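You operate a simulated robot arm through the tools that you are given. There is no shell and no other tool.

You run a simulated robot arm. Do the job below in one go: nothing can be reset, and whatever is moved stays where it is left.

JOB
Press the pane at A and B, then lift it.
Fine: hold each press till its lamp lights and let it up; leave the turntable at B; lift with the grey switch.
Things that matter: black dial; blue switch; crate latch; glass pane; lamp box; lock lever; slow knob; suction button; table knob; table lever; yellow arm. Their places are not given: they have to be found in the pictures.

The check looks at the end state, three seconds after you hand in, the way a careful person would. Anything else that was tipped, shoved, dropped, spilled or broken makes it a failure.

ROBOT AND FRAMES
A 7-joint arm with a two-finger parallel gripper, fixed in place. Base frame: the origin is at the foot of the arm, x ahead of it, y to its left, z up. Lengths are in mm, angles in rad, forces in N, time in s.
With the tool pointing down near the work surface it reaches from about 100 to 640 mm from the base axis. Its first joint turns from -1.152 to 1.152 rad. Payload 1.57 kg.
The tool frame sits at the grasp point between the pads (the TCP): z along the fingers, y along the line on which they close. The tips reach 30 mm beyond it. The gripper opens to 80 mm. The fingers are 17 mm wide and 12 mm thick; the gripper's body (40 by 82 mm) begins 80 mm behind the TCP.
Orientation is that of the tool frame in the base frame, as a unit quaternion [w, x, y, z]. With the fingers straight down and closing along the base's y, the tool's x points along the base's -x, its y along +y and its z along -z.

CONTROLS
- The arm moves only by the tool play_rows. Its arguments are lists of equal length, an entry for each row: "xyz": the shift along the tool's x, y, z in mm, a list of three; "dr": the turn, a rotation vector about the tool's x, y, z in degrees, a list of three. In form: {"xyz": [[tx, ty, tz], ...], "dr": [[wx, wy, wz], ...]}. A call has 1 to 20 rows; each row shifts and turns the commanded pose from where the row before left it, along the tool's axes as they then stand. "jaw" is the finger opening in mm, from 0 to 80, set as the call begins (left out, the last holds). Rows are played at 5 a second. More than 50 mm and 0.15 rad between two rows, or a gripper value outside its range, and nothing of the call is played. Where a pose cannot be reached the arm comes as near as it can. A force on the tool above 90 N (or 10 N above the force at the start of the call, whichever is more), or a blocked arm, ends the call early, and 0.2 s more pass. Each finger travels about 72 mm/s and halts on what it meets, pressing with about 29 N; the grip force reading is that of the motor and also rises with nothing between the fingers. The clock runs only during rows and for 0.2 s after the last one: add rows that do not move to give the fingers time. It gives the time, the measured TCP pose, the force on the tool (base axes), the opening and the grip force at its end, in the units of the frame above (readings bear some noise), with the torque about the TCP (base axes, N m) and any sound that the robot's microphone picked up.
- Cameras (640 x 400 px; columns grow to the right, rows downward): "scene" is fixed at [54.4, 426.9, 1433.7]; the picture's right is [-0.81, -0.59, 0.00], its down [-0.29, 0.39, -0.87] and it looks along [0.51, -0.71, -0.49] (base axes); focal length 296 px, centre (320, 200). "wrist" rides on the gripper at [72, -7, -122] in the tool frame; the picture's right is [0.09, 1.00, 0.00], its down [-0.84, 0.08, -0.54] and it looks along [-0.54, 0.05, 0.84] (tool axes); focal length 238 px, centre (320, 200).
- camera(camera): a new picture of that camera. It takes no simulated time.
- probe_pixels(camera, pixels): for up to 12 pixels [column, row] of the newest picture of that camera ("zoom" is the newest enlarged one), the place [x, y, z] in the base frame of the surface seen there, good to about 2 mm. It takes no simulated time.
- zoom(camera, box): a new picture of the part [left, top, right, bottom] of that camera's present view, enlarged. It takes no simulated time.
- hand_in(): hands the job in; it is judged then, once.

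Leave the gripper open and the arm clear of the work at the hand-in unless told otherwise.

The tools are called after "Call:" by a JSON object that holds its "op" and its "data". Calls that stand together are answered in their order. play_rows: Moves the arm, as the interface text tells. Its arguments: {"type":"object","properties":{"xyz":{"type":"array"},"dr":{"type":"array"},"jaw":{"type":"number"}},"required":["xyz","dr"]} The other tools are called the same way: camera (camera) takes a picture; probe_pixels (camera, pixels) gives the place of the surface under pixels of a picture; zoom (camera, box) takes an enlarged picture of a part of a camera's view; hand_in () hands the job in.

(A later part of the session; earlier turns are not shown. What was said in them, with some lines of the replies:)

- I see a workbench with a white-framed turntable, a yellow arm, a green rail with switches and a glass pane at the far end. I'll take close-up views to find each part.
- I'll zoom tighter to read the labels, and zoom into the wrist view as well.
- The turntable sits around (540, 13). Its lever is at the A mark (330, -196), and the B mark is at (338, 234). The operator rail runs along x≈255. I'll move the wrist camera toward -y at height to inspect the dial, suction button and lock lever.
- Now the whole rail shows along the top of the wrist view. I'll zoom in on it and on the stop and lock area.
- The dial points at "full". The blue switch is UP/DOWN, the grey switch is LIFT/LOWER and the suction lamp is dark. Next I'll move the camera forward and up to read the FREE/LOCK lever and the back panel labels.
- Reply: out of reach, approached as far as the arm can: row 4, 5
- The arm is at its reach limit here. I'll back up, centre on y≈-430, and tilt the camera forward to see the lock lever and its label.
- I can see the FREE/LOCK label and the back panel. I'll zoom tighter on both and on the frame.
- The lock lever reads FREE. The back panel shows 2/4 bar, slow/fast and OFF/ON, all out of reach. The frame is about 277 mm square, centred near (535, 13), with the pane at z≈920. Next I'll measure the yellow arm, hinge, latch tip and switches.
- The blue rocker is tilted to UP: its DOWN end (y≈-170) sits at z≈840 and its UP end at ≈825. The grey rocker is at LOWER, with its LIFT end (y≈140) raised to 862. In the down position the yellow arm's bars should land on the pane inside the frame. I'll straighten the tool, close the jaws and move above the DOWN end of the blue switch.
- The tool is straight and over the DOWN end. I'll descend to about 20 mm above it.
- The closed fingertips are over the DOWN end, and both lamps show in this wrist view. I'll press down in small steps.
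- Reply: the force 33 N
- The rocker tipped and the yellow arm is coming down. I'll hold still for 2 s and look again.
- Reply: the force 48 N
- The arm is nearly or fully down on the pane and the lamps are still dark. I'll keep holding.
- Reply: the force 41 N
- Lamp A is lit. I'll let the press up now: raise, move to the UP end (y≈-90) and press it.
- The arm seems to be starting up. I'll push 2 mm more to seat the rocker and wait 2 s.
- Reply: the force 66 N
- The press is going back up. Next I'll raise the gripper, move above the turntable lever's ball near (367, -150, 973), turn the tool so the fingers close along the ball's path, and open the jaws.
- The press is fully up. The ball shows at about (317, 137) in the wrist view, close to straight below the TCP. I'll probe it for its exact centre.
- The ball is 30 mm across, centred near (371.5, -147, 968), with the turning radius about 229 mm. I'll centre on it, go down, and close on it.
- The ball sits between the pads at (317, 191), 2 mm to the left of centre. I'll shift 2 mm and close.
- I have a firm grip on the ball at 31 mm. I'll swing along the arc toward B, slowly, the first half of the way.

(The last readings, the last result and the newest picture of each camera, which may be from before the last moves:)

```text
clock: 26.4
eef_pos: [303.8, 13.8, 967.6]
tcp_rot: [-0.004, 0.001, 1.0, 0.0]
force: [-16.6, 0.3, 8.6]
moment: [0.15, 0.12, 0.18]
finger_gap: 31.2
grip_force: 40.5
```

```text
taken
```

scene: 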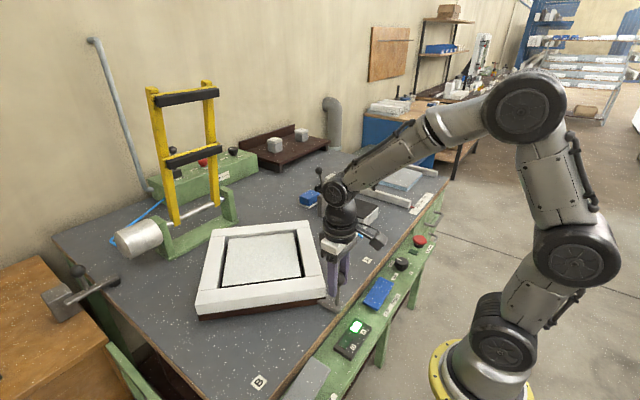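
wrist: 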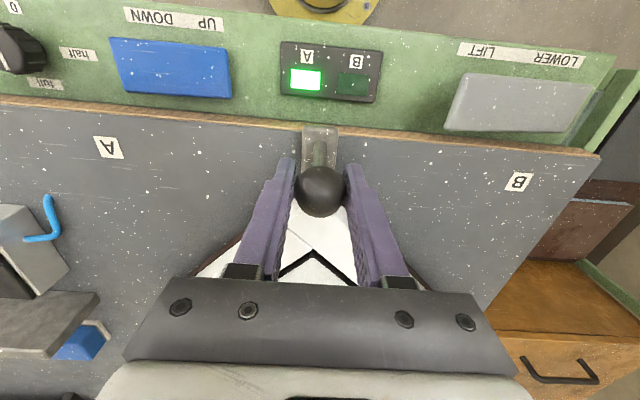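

The turntable is halfway, with small forces and the pane still seated. I'll swing the second half to B.

Call:
{"op": "play_rows", "data": {"xyz": [[-0.7, 18, 0], [-0.7, 18, 0], [-0.7, 18, 0], [-0.7, 18, 0], [-0.7, 18, 0], [-0.7, 18, 0], [-0.7, 18, 0], [-0.7, 18, 0], [-0.7, 18, 0], [-0.7, 18, 0], [0, 0, 0], [0, 0, 0]], "dr": [[0, 0, 4.5], [0, 0, 4.5], [0, 0, 4.5], [0, 0, 4.5], [0, 0, 4.5], [0, 0, 4.5], [0, 0, 4.5], [0, 0, 4.5], [0, 0, 4.5], [0, 0, 4.5], [0, 0, 0], [0, 0, 0]]}}

Call:
{"op": "camera", "data": {"camera": "scene"}}

Call:
{"op": "camera", "data": {"camera": "wrist"}}

Call:
{"op": "probe_pixels", "data": {"camera": "scene", "pixels": [[186, 264], [262, 218], [333, 252], [200, 255]]}}

```text
clock: 29.0
eef_pos: [372.2, 177.5, 967.8]
tcp_rot: [-0.001, 0.384, 0.923, 0.0]
force: [-16.4, 20.2, -10.1]
moment: [0.1, -0.22, 0.11]
finger_gap: 31.1
grip_force: 40.1
```

```text
taken
```

scene: 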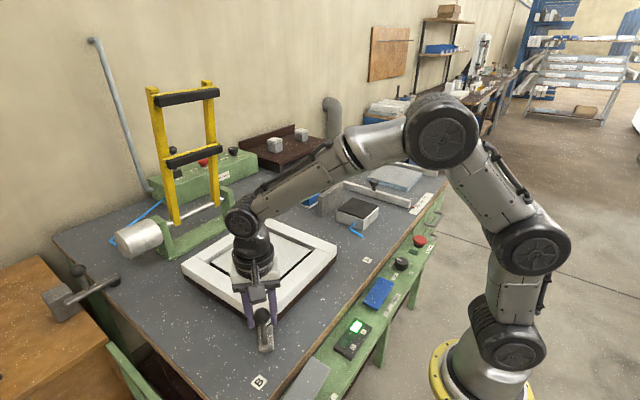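

```text
taken
```

wrist: 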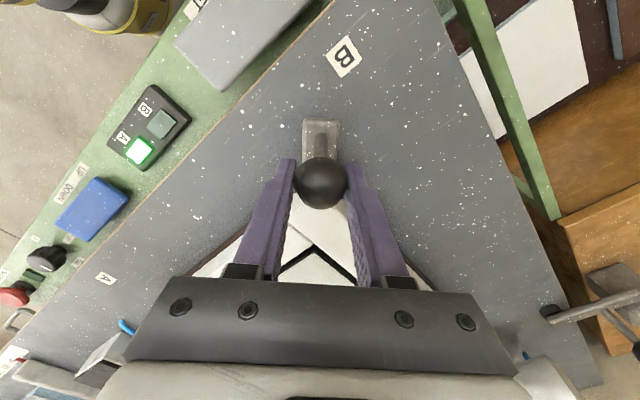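

```text
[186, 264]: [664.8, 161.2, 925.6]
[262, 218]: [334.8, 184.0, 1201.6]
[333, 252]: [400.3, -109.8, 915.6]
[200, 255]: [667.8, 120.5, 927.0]
```

The lever is now pointing at B. I'll open the jaws, rise straight up, and check the alignment.

Call:
{"op": "play_rows", "data": {"xyz": [[0, 0, 0], [0, 0, 0], [0, 0, 0], [0, 0, -30], [0, 0, -40], [0, 0, -40], [0, 0, 0]], "dr": [[0, 0, 0], [0, 0, 0], [0, 0, 0], [0, 0, 0], [0, 0, 0], [0, 0, 0], [0, 0, 0]], "jaw": 70}}

Call:
{"op": "camera", "data": {"camera": "wrist"}}

Call:
{"op": "camera", "data": {"camera": "scene"}}

Call:
{"op": "zoom", "data": {"camera": "scene", "box": [170, 200, 350, 340]}}

```text
clock: 30.6
eef_pos: [372.8, 176.2, 1078.1]
tcp_rot: [-0.001, 0.382, 0.924, 0.001]
force: [-0.2, 0.0, 0.1]
moment: [-0.02, 0.02, 0.01]
finger_gap: 70.2
grip_force: 0.1
```

```text
taken
```

wrist: 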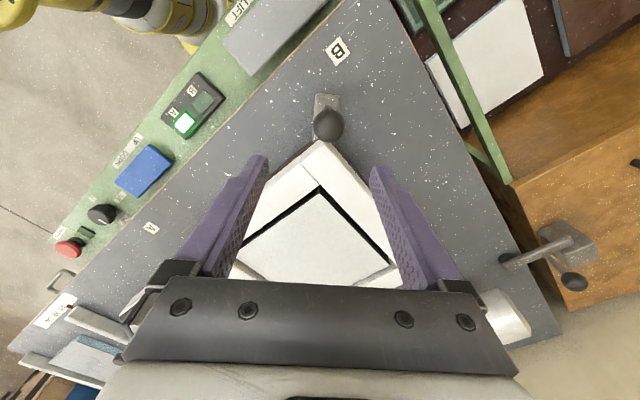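

```text
taken
```

scene: 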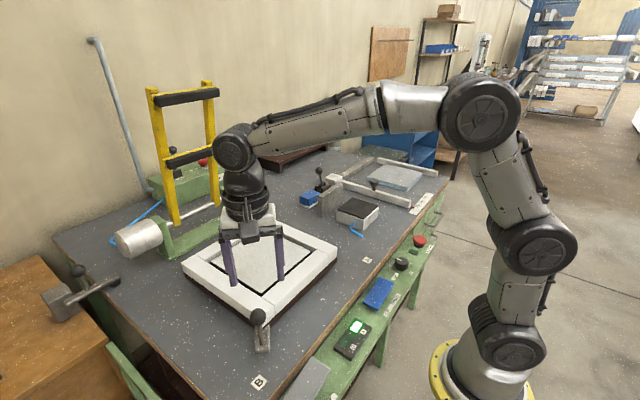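

```text
2.86 times, centred on (260, 270) of scene
```

zoom: 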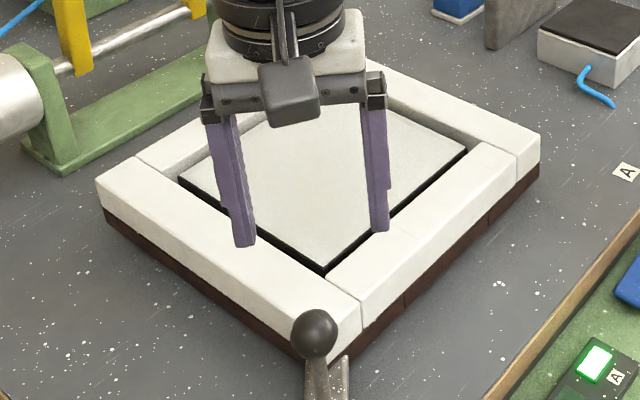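

After release the lever moved a little further by itself, likely into its B detent. I'll probe the ball and frame edges to confirm.

Call:
{"op": "probe_pixels", "data": {"camera": "wrist", "pixels": [[328, 125], [316, 125], [340, 125], [326, 98], [321, 145], [262, 222], [385, 222], [319, 190], [336, 50]]}}

Call:
{"op": "probe_pixels", "data": {"camera": "scene", "pixels": [[259, 317], [263, 344], [187, 264], [333, 253], [270, 315], [322, 238], [258, 381], [368, 260]]}}

Call:
{"op": "zoom", "data": {"camera": "wrist", "box": [240, 20, 420, 290]}}

```text
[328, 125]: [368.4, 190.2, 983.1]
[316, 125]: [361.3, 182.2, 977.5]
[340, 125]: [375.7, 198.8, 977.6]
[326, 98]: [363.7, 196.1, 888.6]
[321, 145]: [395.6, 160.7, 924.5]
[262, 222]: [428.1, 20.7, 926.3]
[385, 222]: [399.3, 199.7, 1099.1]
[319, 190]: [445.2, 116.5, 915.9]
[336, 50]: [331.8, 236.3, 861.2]
```

```text
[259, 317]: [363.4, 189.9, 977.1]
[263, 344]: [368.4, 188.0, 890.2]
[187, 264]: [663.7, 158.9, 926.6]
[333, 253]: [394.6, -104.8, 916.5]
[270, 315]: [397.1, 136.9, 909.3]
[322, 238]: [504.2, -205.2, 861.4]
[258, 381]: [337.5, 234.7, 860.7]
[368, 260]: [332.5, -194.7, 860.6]
```

```text
1.48 times, centred on (330, 155) of wrist
```

zoom: 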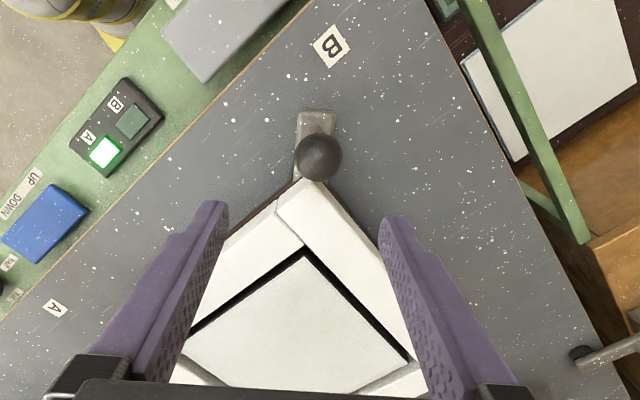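

The stem base is at (364, 196), the mirror of its A position (364, -155) about y=20, halfway between the two label marks. So the turntable has settled exactly at B. I'll turn the tool back, close the jaws and go over the DOWN end of the blue switch.

Call:
{"op": "play_rows", "data": {"xyz": [[0, 0, 0], [0, 0, 0], [0, 0, 0], [0, 0, 0], [0, 0, 0], [0, 0, 0], [13, -38, 0], [13, -38, 0], [13, -38, 0], [13, -38, 0], [13, -38, 0], [13, -38, 0], [13, -38, 0], [13, -38, 0], [13, -38, 0], [0, 0, 0]], "dr": [[0, 0, -7.5], [0, 0, -7.5], [0, 0, -7.5], [0, 0, -7.5], [0, 0, -7.5], [0, 0, -7.5], [0, 0, 0], [0, 0, 0], [0, 0, 0], [0, 0, 0], [0, 0, 0], [0, 0, 0], [0, 0, 0], [0, 0, 0], [0, 0, 0], [0, 0, 0]], "jaw": 0}}

Call:
{"op": "camera", "data": {"camera": "scene"}}

Call:
{"op": "zoom", "data": {"camera": "scene", "box": [170, 200, 350, 340]}}

```text
clock: 34.0
eef_pos: [257.0, -165.6, 1077.5]
tcp_rot: [0.0, -0.001, 1.0, 0.001]
force: [0.0, 0.7, 0.3]
moment: [-0.01, 0.0, -0.03]
finger_gap: 0.2
grip_force: 20.7
```

```text
taken
```

scene: 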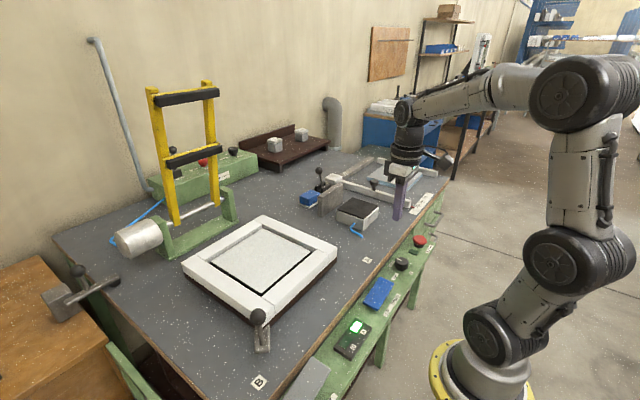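

```text
2.86 times, centred on (260, 270) of scene
```

zoom: 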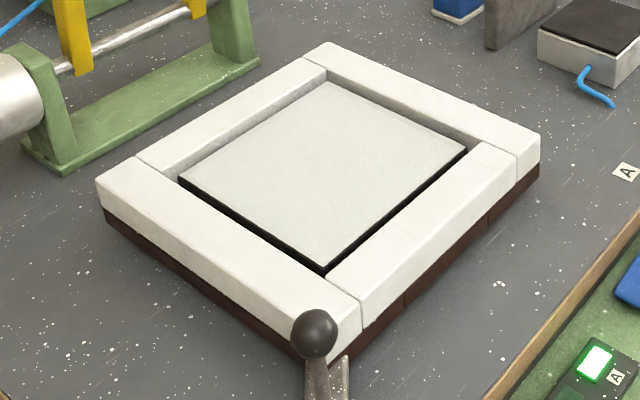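

The turntable is square at B with the pane intact. I'll go down and press DOWN again.

Call:
{"op": "play_rows", "data": {"xyz": [[0, 0, 45], [0, 0, 45], [0, 0, 45], [0, 0, 45], [0, 0, 12], [0, 0, 5], [0, 0, 5], [0, 0, 5], [0, 0, 4], [0, 0, 4], [0, 0, 3], [0, 0, 2], [0, 0, 0]], "dr": [[0, 0, 0], [0, 0, 0], [0, 0, 0], [0, 0, 0], [0, 0, 0], [0, 0, 0], [0, 0, 0], [0, 0, 0], [0, 0, 0], [0, 0, 0], [0, 0, 0], [0, 0, 0], [0, 0, 0]]}}

Call:
{"op": "camera", "data": {"camera": "scene"}}

```text
clock: 36.8
eef_pos: [255.8, -166.3, 858.8]
tcp_rot: [0.0, 0.0, 1.0, 0.0]
force: [-2.3, 1.6, 6.7]
moment: [0.08, 0.05, 0.01]
finger_gap: 0.0
grip_force: 21.5
```

```text
taken
```

scene: 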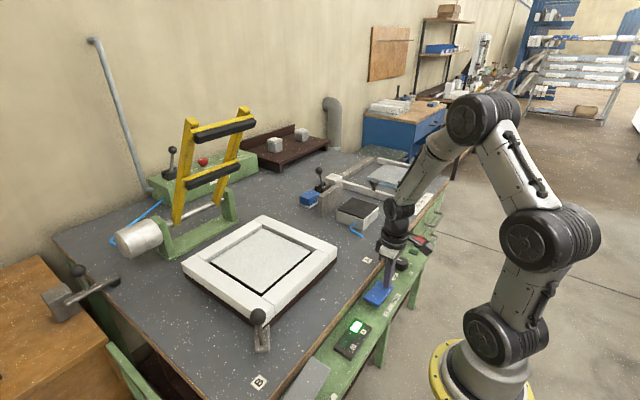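

The arm is coming down. I'll hold for about 2.4 s and check.

Call:
{"op": "play_rows", "data": {"xyz": [[0, 0, 1.5], [0, 0, 0], [0, 0, 0], [0, 0, 0], [0, 0, 0], [0, 0, 0], [0, 0, 0], [0, 0, 0], [0, 0, 0], [0, 0, 0], [0, 0, 0]], "dr": [[0, 0, 0], [0, 0, 0], [0, 0, 0], [0, 0, 0], [0, 0, 0], [0, 0, 0], [0, 0, 0], [0, 0, 0], [0, 0, 0], [0, 0, 0], [0, 0, 0]]}}

Call:
{"op": "camera", "data": {"camera": "scene"}}

Call:
{"op": "camera", "data": {"camera": "wrist"}}

```text
clock: 39.2
eef_pos: [256.7, -166.3, 858.4]
tcp_rot: [0.002, 0.0, 1.0, -0.001]
force: [-9.4, -1.7, 39.3]
moment: [0.3, 0.32, 0.12]
finger_gap: 0.0
grip_force: 21.4
```

```text
taken
```

scene: 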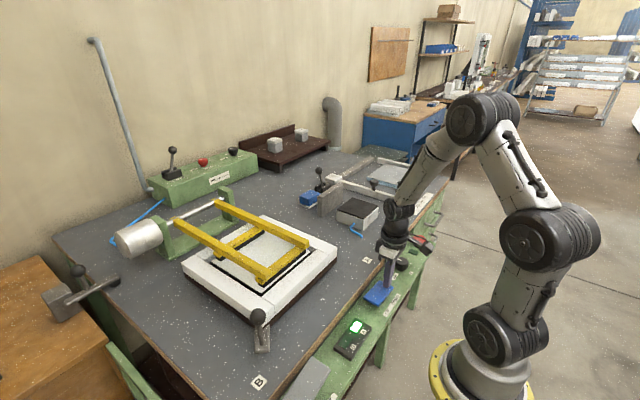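

```text
taken
```

wrist: 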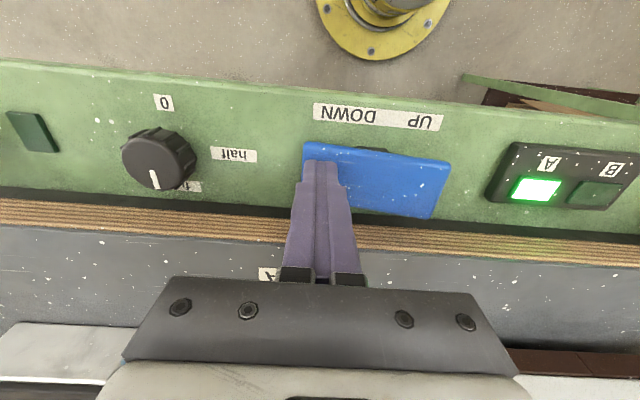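

The arm is down and lamp B is still dark. I'll hold another second.

Call:
{"op": "play_rows", "data": {"xyz": [[0, 0, 0], [0, 0, 0], [0, 0, 0], [0, 0, 0]], "dr": [[0, 0, 0], [0, 0, 0], [0, 0, 0], [0, 0, 0]]}}

Call:
{"op": "camera", "data": {"camera": "wrist"}}

```text
clock: 40.2
eef_pos: [256.8, -166.7, 858.4]
tcp_rot: [0.002, 0.0, 1.0, 0.0]
force: [-5.9, -3.4, 34.7]
moment: [0.24, 0.17, 0.05]
finger_gap: 0.0
grip_force: 21.0
```

```text
taken
```

wrist: 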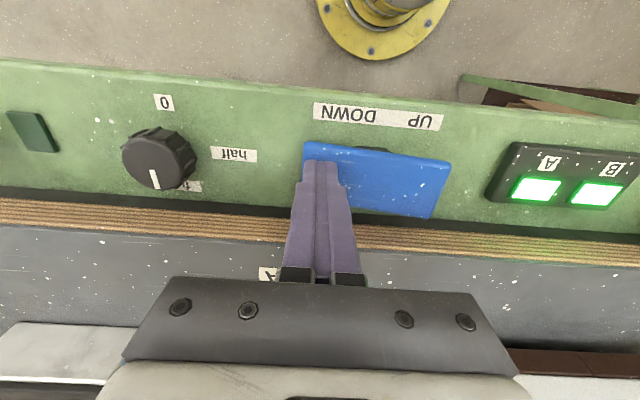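

Lamp B is lit now too. I'll press the UP end to let the arm up.

Call:
{"op": "play_rows", "data": {"xyz": [[0, 0, -30], [0, 38, 0], [0, 38, 0], [0, 0, 6], [0, 0, 6], [0, 0, 6], [0, 0, 5], [0, 0, 4], [0, 0, 3], [0, 0, 1], [0, 0, 0], [0, 0, 0], [0, 0, 0], [0, 0, 0], [0, 0, 0]], "dr": [[0, 0, 0], [0, 0, 0], [0, 0, 0], [0, 0, 0], [0, 0, 0], [0, 0, 0], [0, 0, 0], [0, 0, 0], [0, 0, 0], [0, 0, 0], [0, 0, 0], [0, 0, 0], [0, 0, 0], [0, 0, 0], [0, 0, 0]]}}

Call:
{"op": "camera", "data": {"camera": "scene"}}

```text
clock: 43.4
eef_pos: [256.6, -91.0, 857.3]
tcp_rot: [0.002, 0.001, 1.0, 0.0]
force: [-8.3, 22.8, 57.1]
moment: [0.13, 0.28, -0.06]
finger_gap: 0.0
grip_force: 21.4
```

```text
taken
```

scene: 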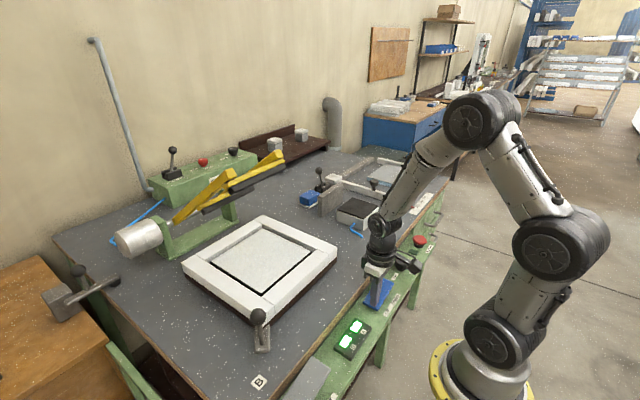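

The arm is rising. I'll lift off, move over the LIFT end of the grey switch (y≈150), and look before pressing.

Call:
{"op": "play_rows", "data": {"xyz": [[0, 0, -40], [0, 0, -40], [0, 40, 0], [0, 40, 0], [0, 40, 0], [0, 40, 0], [0, 40, 0], [0, 40, 0], [0, 0, 0], [0, 0, 0], [0, 0, 0]], "dr": [[0, 0, 0], [0, 0, 0], [0, 0, 0], [0, 0, 0], [0, 0, 0], [0, 0, 0], [0, 0, 0], [0, 0, 0], [0, 0, 0], [0, 0, 0], [0, 0, 0]]}}

Call:
{"op": "camera", "data": {"camera": "scene"}}

Call:
{"op": "camera", "data": {"camera": "wrist"}}

Call:
{"op": "zoom", "data": {"camera": "scene", "box": [170, 200, 350, 340]}}

```text
clock: 45.8
eef_pos: [255.1, 149.6, 936.7]
tcp_rot: [-0.001, 0.0, 1.0, 0.0]
force: [-0.4, -0.8, -0.4]
moment: [0.0, 0.0, -0.03]
finger_gap: 0.2
grip_force: 21.9
```

```text
taken
```

scene: 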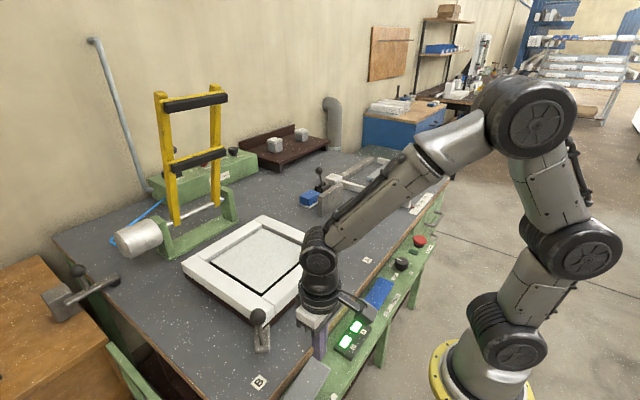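

```text
taken
```

wrist: 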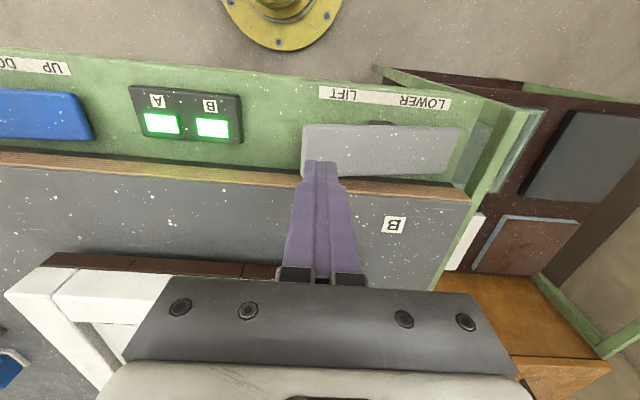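

```text
2.86 times, centred on (260, 270) of scene
```

zoom: 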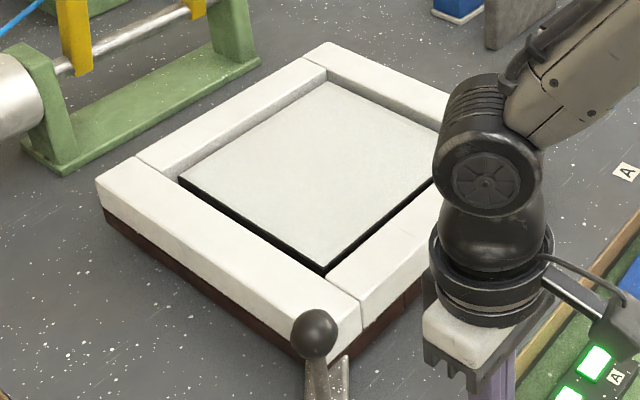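

Both lamps are lit and the arm is almost up. The fingers are over the LIFT end, whose near edge shows at about column 302. I'll probe the grey switch.

Call:
{"op": "probe_pixels", "data": {"camera": "wrist", "pixels": [[305, 130], [305, 155], [360, 150], [380, 150], [455, 130], [450, 165]]}}

Call:
{"op": "play_rows", "data": {"xyz": [[0, 0, 0], [0, 0, 0], [0, 0, 0]], "dr": [[0, 0, 0], [0, 0, 0], [0, 0, 0]]}}

Call:
{"op": "camera", "data": {"camera": "scene"}}

```text
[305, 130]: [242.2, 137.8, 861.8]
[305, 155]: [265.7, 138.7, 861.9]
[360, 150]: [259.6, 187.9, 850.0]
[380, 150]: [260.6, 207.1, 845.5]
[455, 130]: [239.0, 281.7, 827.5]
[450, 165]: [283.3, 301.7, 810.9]
```

```text
clock: 46.6
eef_pos: [255.5, 149.3, 936.7]
tcp_rot: [0.0, 0.0, 1.0, 0.001]
force: [-0.4, 0.6, 0.0]
moment: [0.02, 0.03, -0.01]
finger_gap: 0.0
grip_force: 21.4
```

```text
taken
```

scene: 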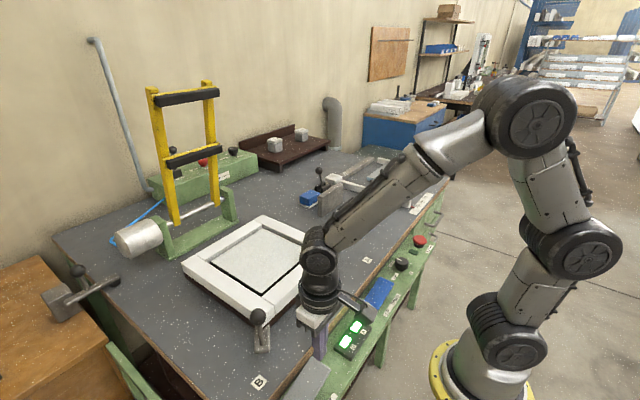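

The yellow arm is fully up. The LIFT end sits at z≈860 and should travel about 28 mm. I'll press it.

Call:
{"op": "play_rows", "data": {"xyz": [[0, 0, 40], [0, 0, 5], [0, 0, 5], [0, 0, 5], [0, 0, 5], [0, 0, 5], [0, 0, 4], [0, 0, 3], [0, 0, 2], [0, 0, 0]], "dr": [[0, 0, 0], [0, 0, 0], [0, 0, 0], [0, 0, 0], [0, 0, 0], [0, 0, 0], [0, 0, 0], [0, 0, 0], [0, 0, 0], [0, 0, 0]]}}

Call:
{"op": "camera", "data": {"camera": "scene"}}

Call:
{"op": "camera", "data": {"camera": "wrist"}}

Call:
{"op": "zoom", "data": {"camera": "scene", "box": [170, 200, 350, 340]}}

```text
clock: 48.8
eef_pos: [255.3, 149.6, 862.9]
tcp_rot: [0.0, 0.0, 1.0, -0.001]
force: [-4.4, 0.8, 8.1]
moment: [0.1, 0.1, 0.03]
finger_gap: 0.1
grip_force: 21.4
```

```text
taken
```

scene: 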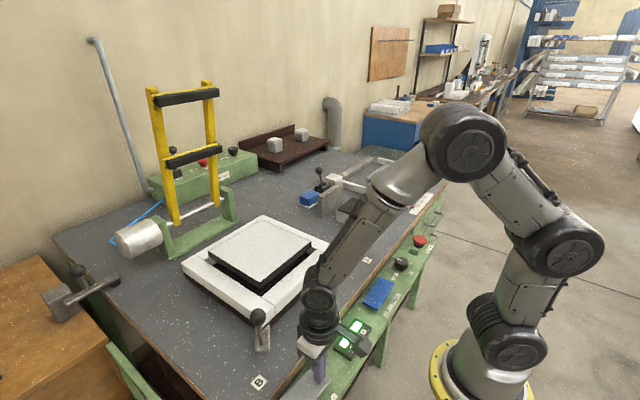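

```text
taken
```

wrist: 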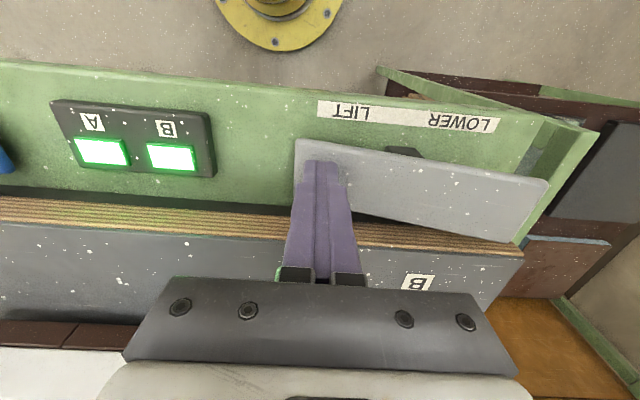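

```text
2.86 times, centred on (260, 270) of scene
```

zoom: 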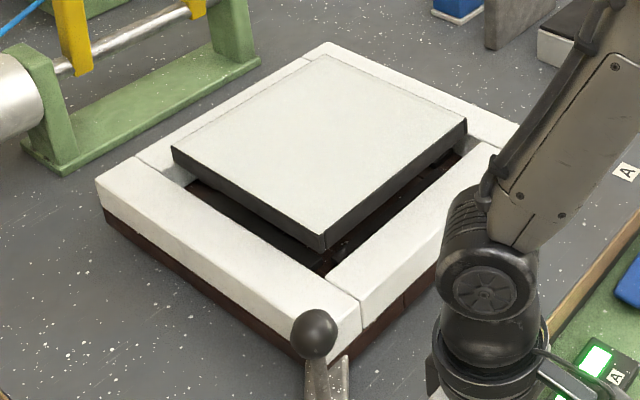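

The pane is rising intact. I'll hold 2 s while it finishes.

Call:
{"op": "play_rows", "data": {"xyz": [[0, 0, 0], [0, 0, 0], [0, 0, 0], [0, 0, 0], [0, 0, 0], [0, 0, 0], [0, 0, 0], [0, 0, 0], [0, 0, 0]], "dr": [[0, 0, 0], [0, 0, 0], [0, 0, 0], [0, 0, 0], [0, 0, 0], [0, 0, 0], [0, 0, 0], [0, 0, 0], [0, 0, 0]]}}

Call:
{"op": "zoom", "data": {"camera": "scene", "box": [170, 200, 350, 340]}}

```text
clock: 50.8
eef_pos: [255.5, 148.6, 862.8]
tcp_rot: [0.0, 0.0, 1.0, 0.0]
force: [-2.7, -1.7, 8.6]
moment: [0.08, 0.05, 0.02]
finger_gap: 0.0
grip_force: 21.7
```

```text
2.86 times, centred on (260, 270) of scene
```

zoom: 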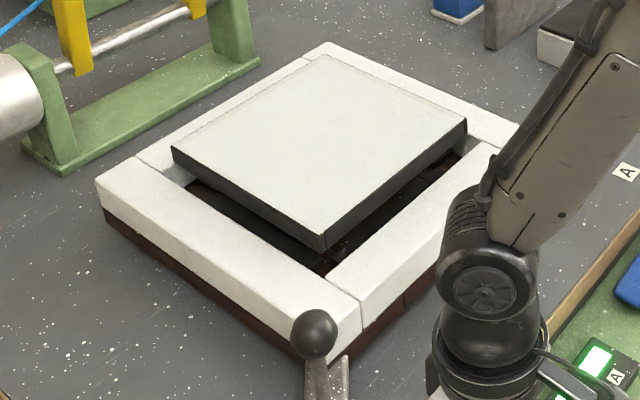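

The lift has stopped at its top. I'll pull straight up off the switch.

Call:
{"op": "play_rows", "data": {"xyz": [[0, 0, -20], [0, 0, -45], [0, 0, -45], [0, 0, -45], [0, 0, -45], [0, 0, -45], [0, 0, 0]], "dr": [[0, 0, 0], [0, 0, 0], [0, 0, 0], [0, 0, 0], [0, 0, 0], [0, 0, 0], [0, 0, 0]]}}

Call:
{"op": "play_rows", "data": {"xyz": [[0, -40, 0], [0, -40, 0], [0, -40, 0], [0, -40, 0], [0, 0, 0], [0, 0, 0], [0, 0, 0], [0, 0, 0]], "dr": [[0, 0, 0], [0, 0, 0], [0, 0, 0], [0, 0, 0], [0, 0, 0], [0, 0, 0], [0, 0, 0], [0, 0, 0]], "jaw": 80}}

Call:
{"op": "camera", "data": {"camera": "scene"}}

Call:
{"op": "camera", "data": {"camera": "wrist"}}

Call:
{"op": "zoom", "data": {"camera": "scene", "box": [170, 200, 350, 340]}}

```text
clock: 52.4
eef_pos: [255.8, 148.0, 1107.6]
tcp_rot: [0.0, 0.0, 1.0, -0.001]
force: [0.6, -0.2, 0.6]
moment: [-0.02, -0.01, 0.02]
finger_gap: 0.0
grip_force: 20.6
```

```text
clock: 54.2
eef_pos: [254.8, -11.7, 1106.7]
tcp_rot: [0.0, 0.0, 1.0, 0.0]
force: [0.7, 0.4, 0.1]
moment: [-0.02, 0.03, -0.02]
finger_gap: 80.0
grip_force: 0.1
```

```text
taken
```

scene: 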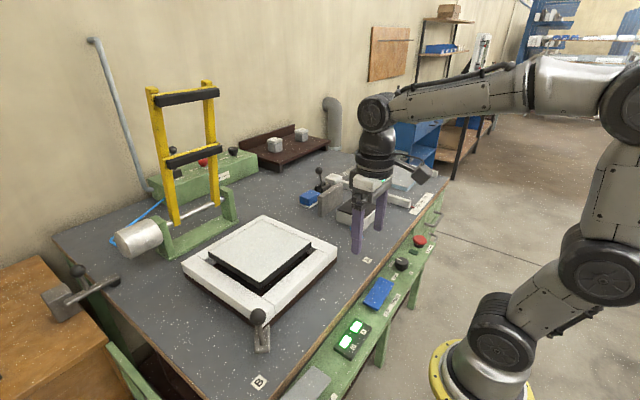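

```text
taken
```

wrist: 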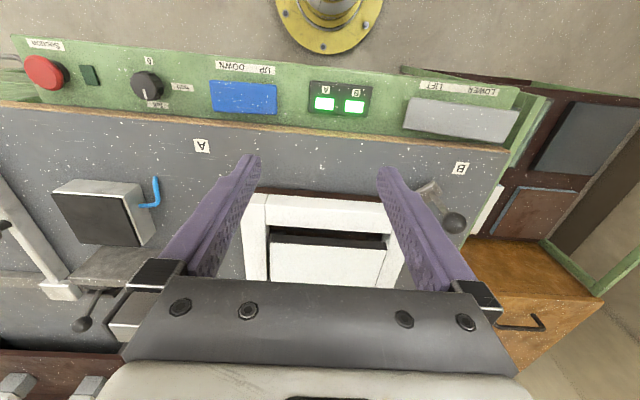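

```text
2.86 times, centred on (260, 270) of scene
```

zoom: 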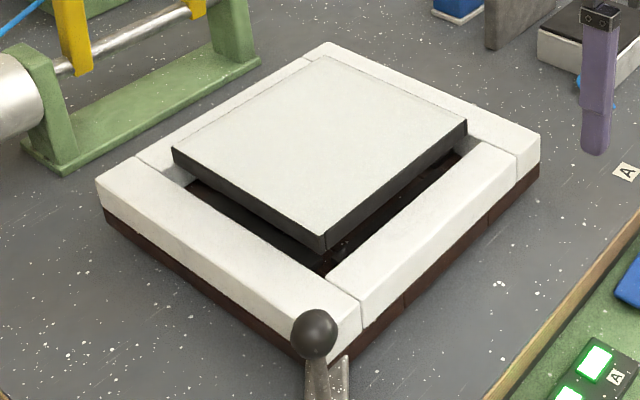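

The pane stays raised and both lamps are on, with the turntable at B and the press up. Before handing in, I'll take a close look at the lifted plate and the bluish plate at the fence, to be sure the lifted one is the pane.

Call:
{"op": "zoom", "data": {"camera": "scene", "box": [210, 215, 320, 295]}}

Call:
{"op": "zoom", "data": {"camera": "scene", "box": [330, 140, 450, 220]}}

Call:
{"op": "zoom", "data": {"camera": "wrist", "box": [230, 180, 420, 300]}}

Call:
{"op": "probe_pixels", "data": {"camera": "scene", "pixels": [[260, 222], [311, 243], [262, 282], [212, 252], [260, 250], [255, 381], [259, 317], [264, 344]]}}

```text
5.00 times, centred on (265, 255) of scene
```

zoom: 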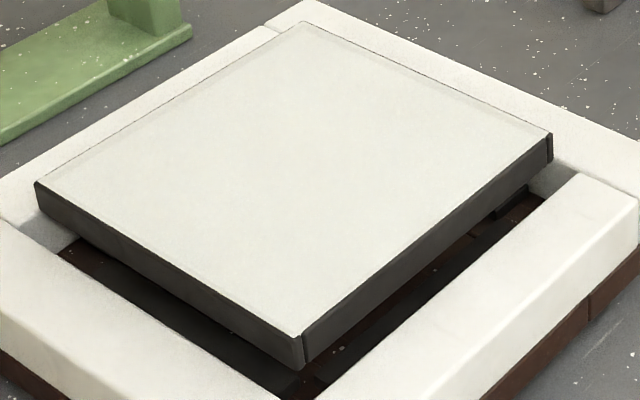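

```text
5.00 times, centred on (390, 180) of scene
```

zoom: 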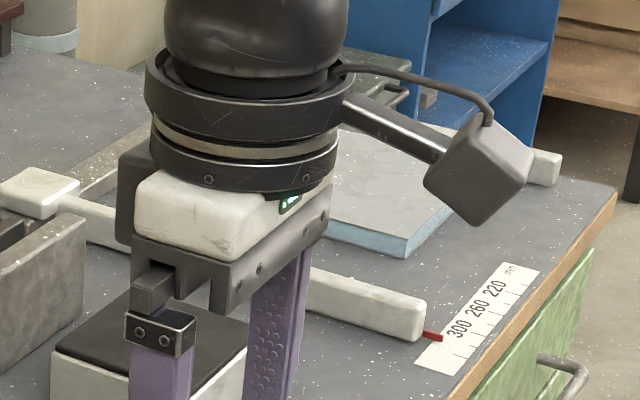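

```text
3.33 times, centred on (325, 240) of wrist
```

zoom: 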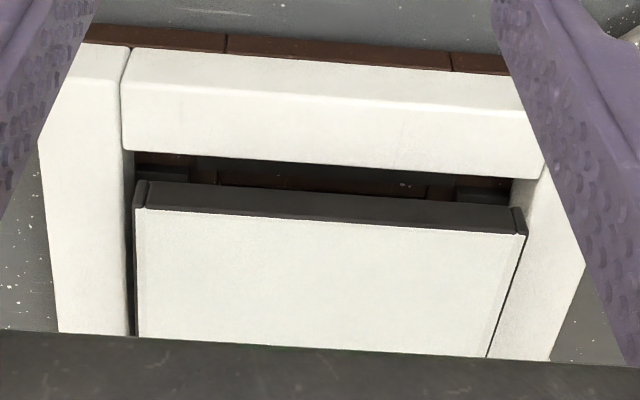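

```text
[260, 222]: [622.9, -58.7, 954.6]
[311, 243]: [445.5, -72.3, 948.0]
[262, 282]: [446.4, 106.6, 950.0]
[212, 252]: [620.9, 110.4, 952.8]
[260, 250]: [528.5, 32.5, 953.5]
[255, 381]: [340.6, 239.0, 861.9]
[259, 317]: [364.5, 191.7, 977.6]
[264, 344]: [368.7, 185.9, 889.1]
```

The lifted plate is an edge-sealed glass unit. It lies flat at z≈951, about 30 mm above its seat, and is undamaged. Lamps A and B are lit, the press is up, the lever is at B, the gripper is open and the arm is clear. I'm handing in.

Call:
{"op": "hand_in", "data": {}}

```text
The job is handed in.
```

I pressed the pane at A and at B, then lifted it with the grey switch, and the job is handed in. I haven't seen the result of the check.

- **Presses:** I held the blue switch on DOWN each time until that position's lamp lit, then let the press up. Both lamps were still lit when I handed in.
- **Turntable:** I swung it by the lever's ball, and it settled at B on its own when I let go.
- **Lift:** the pane rose about 30 mm and stayed level and intact. The grey switch stayed on LIFT after I let go.
- **Left as found:** I didn't touch the black dial (on "full") or the suction button (lamp off), because the job didn't mention them and the pane lifted without suction.
- **Arm:** it is clear of the work with the gripper open. I saw nothing else moved, tipped or broken.
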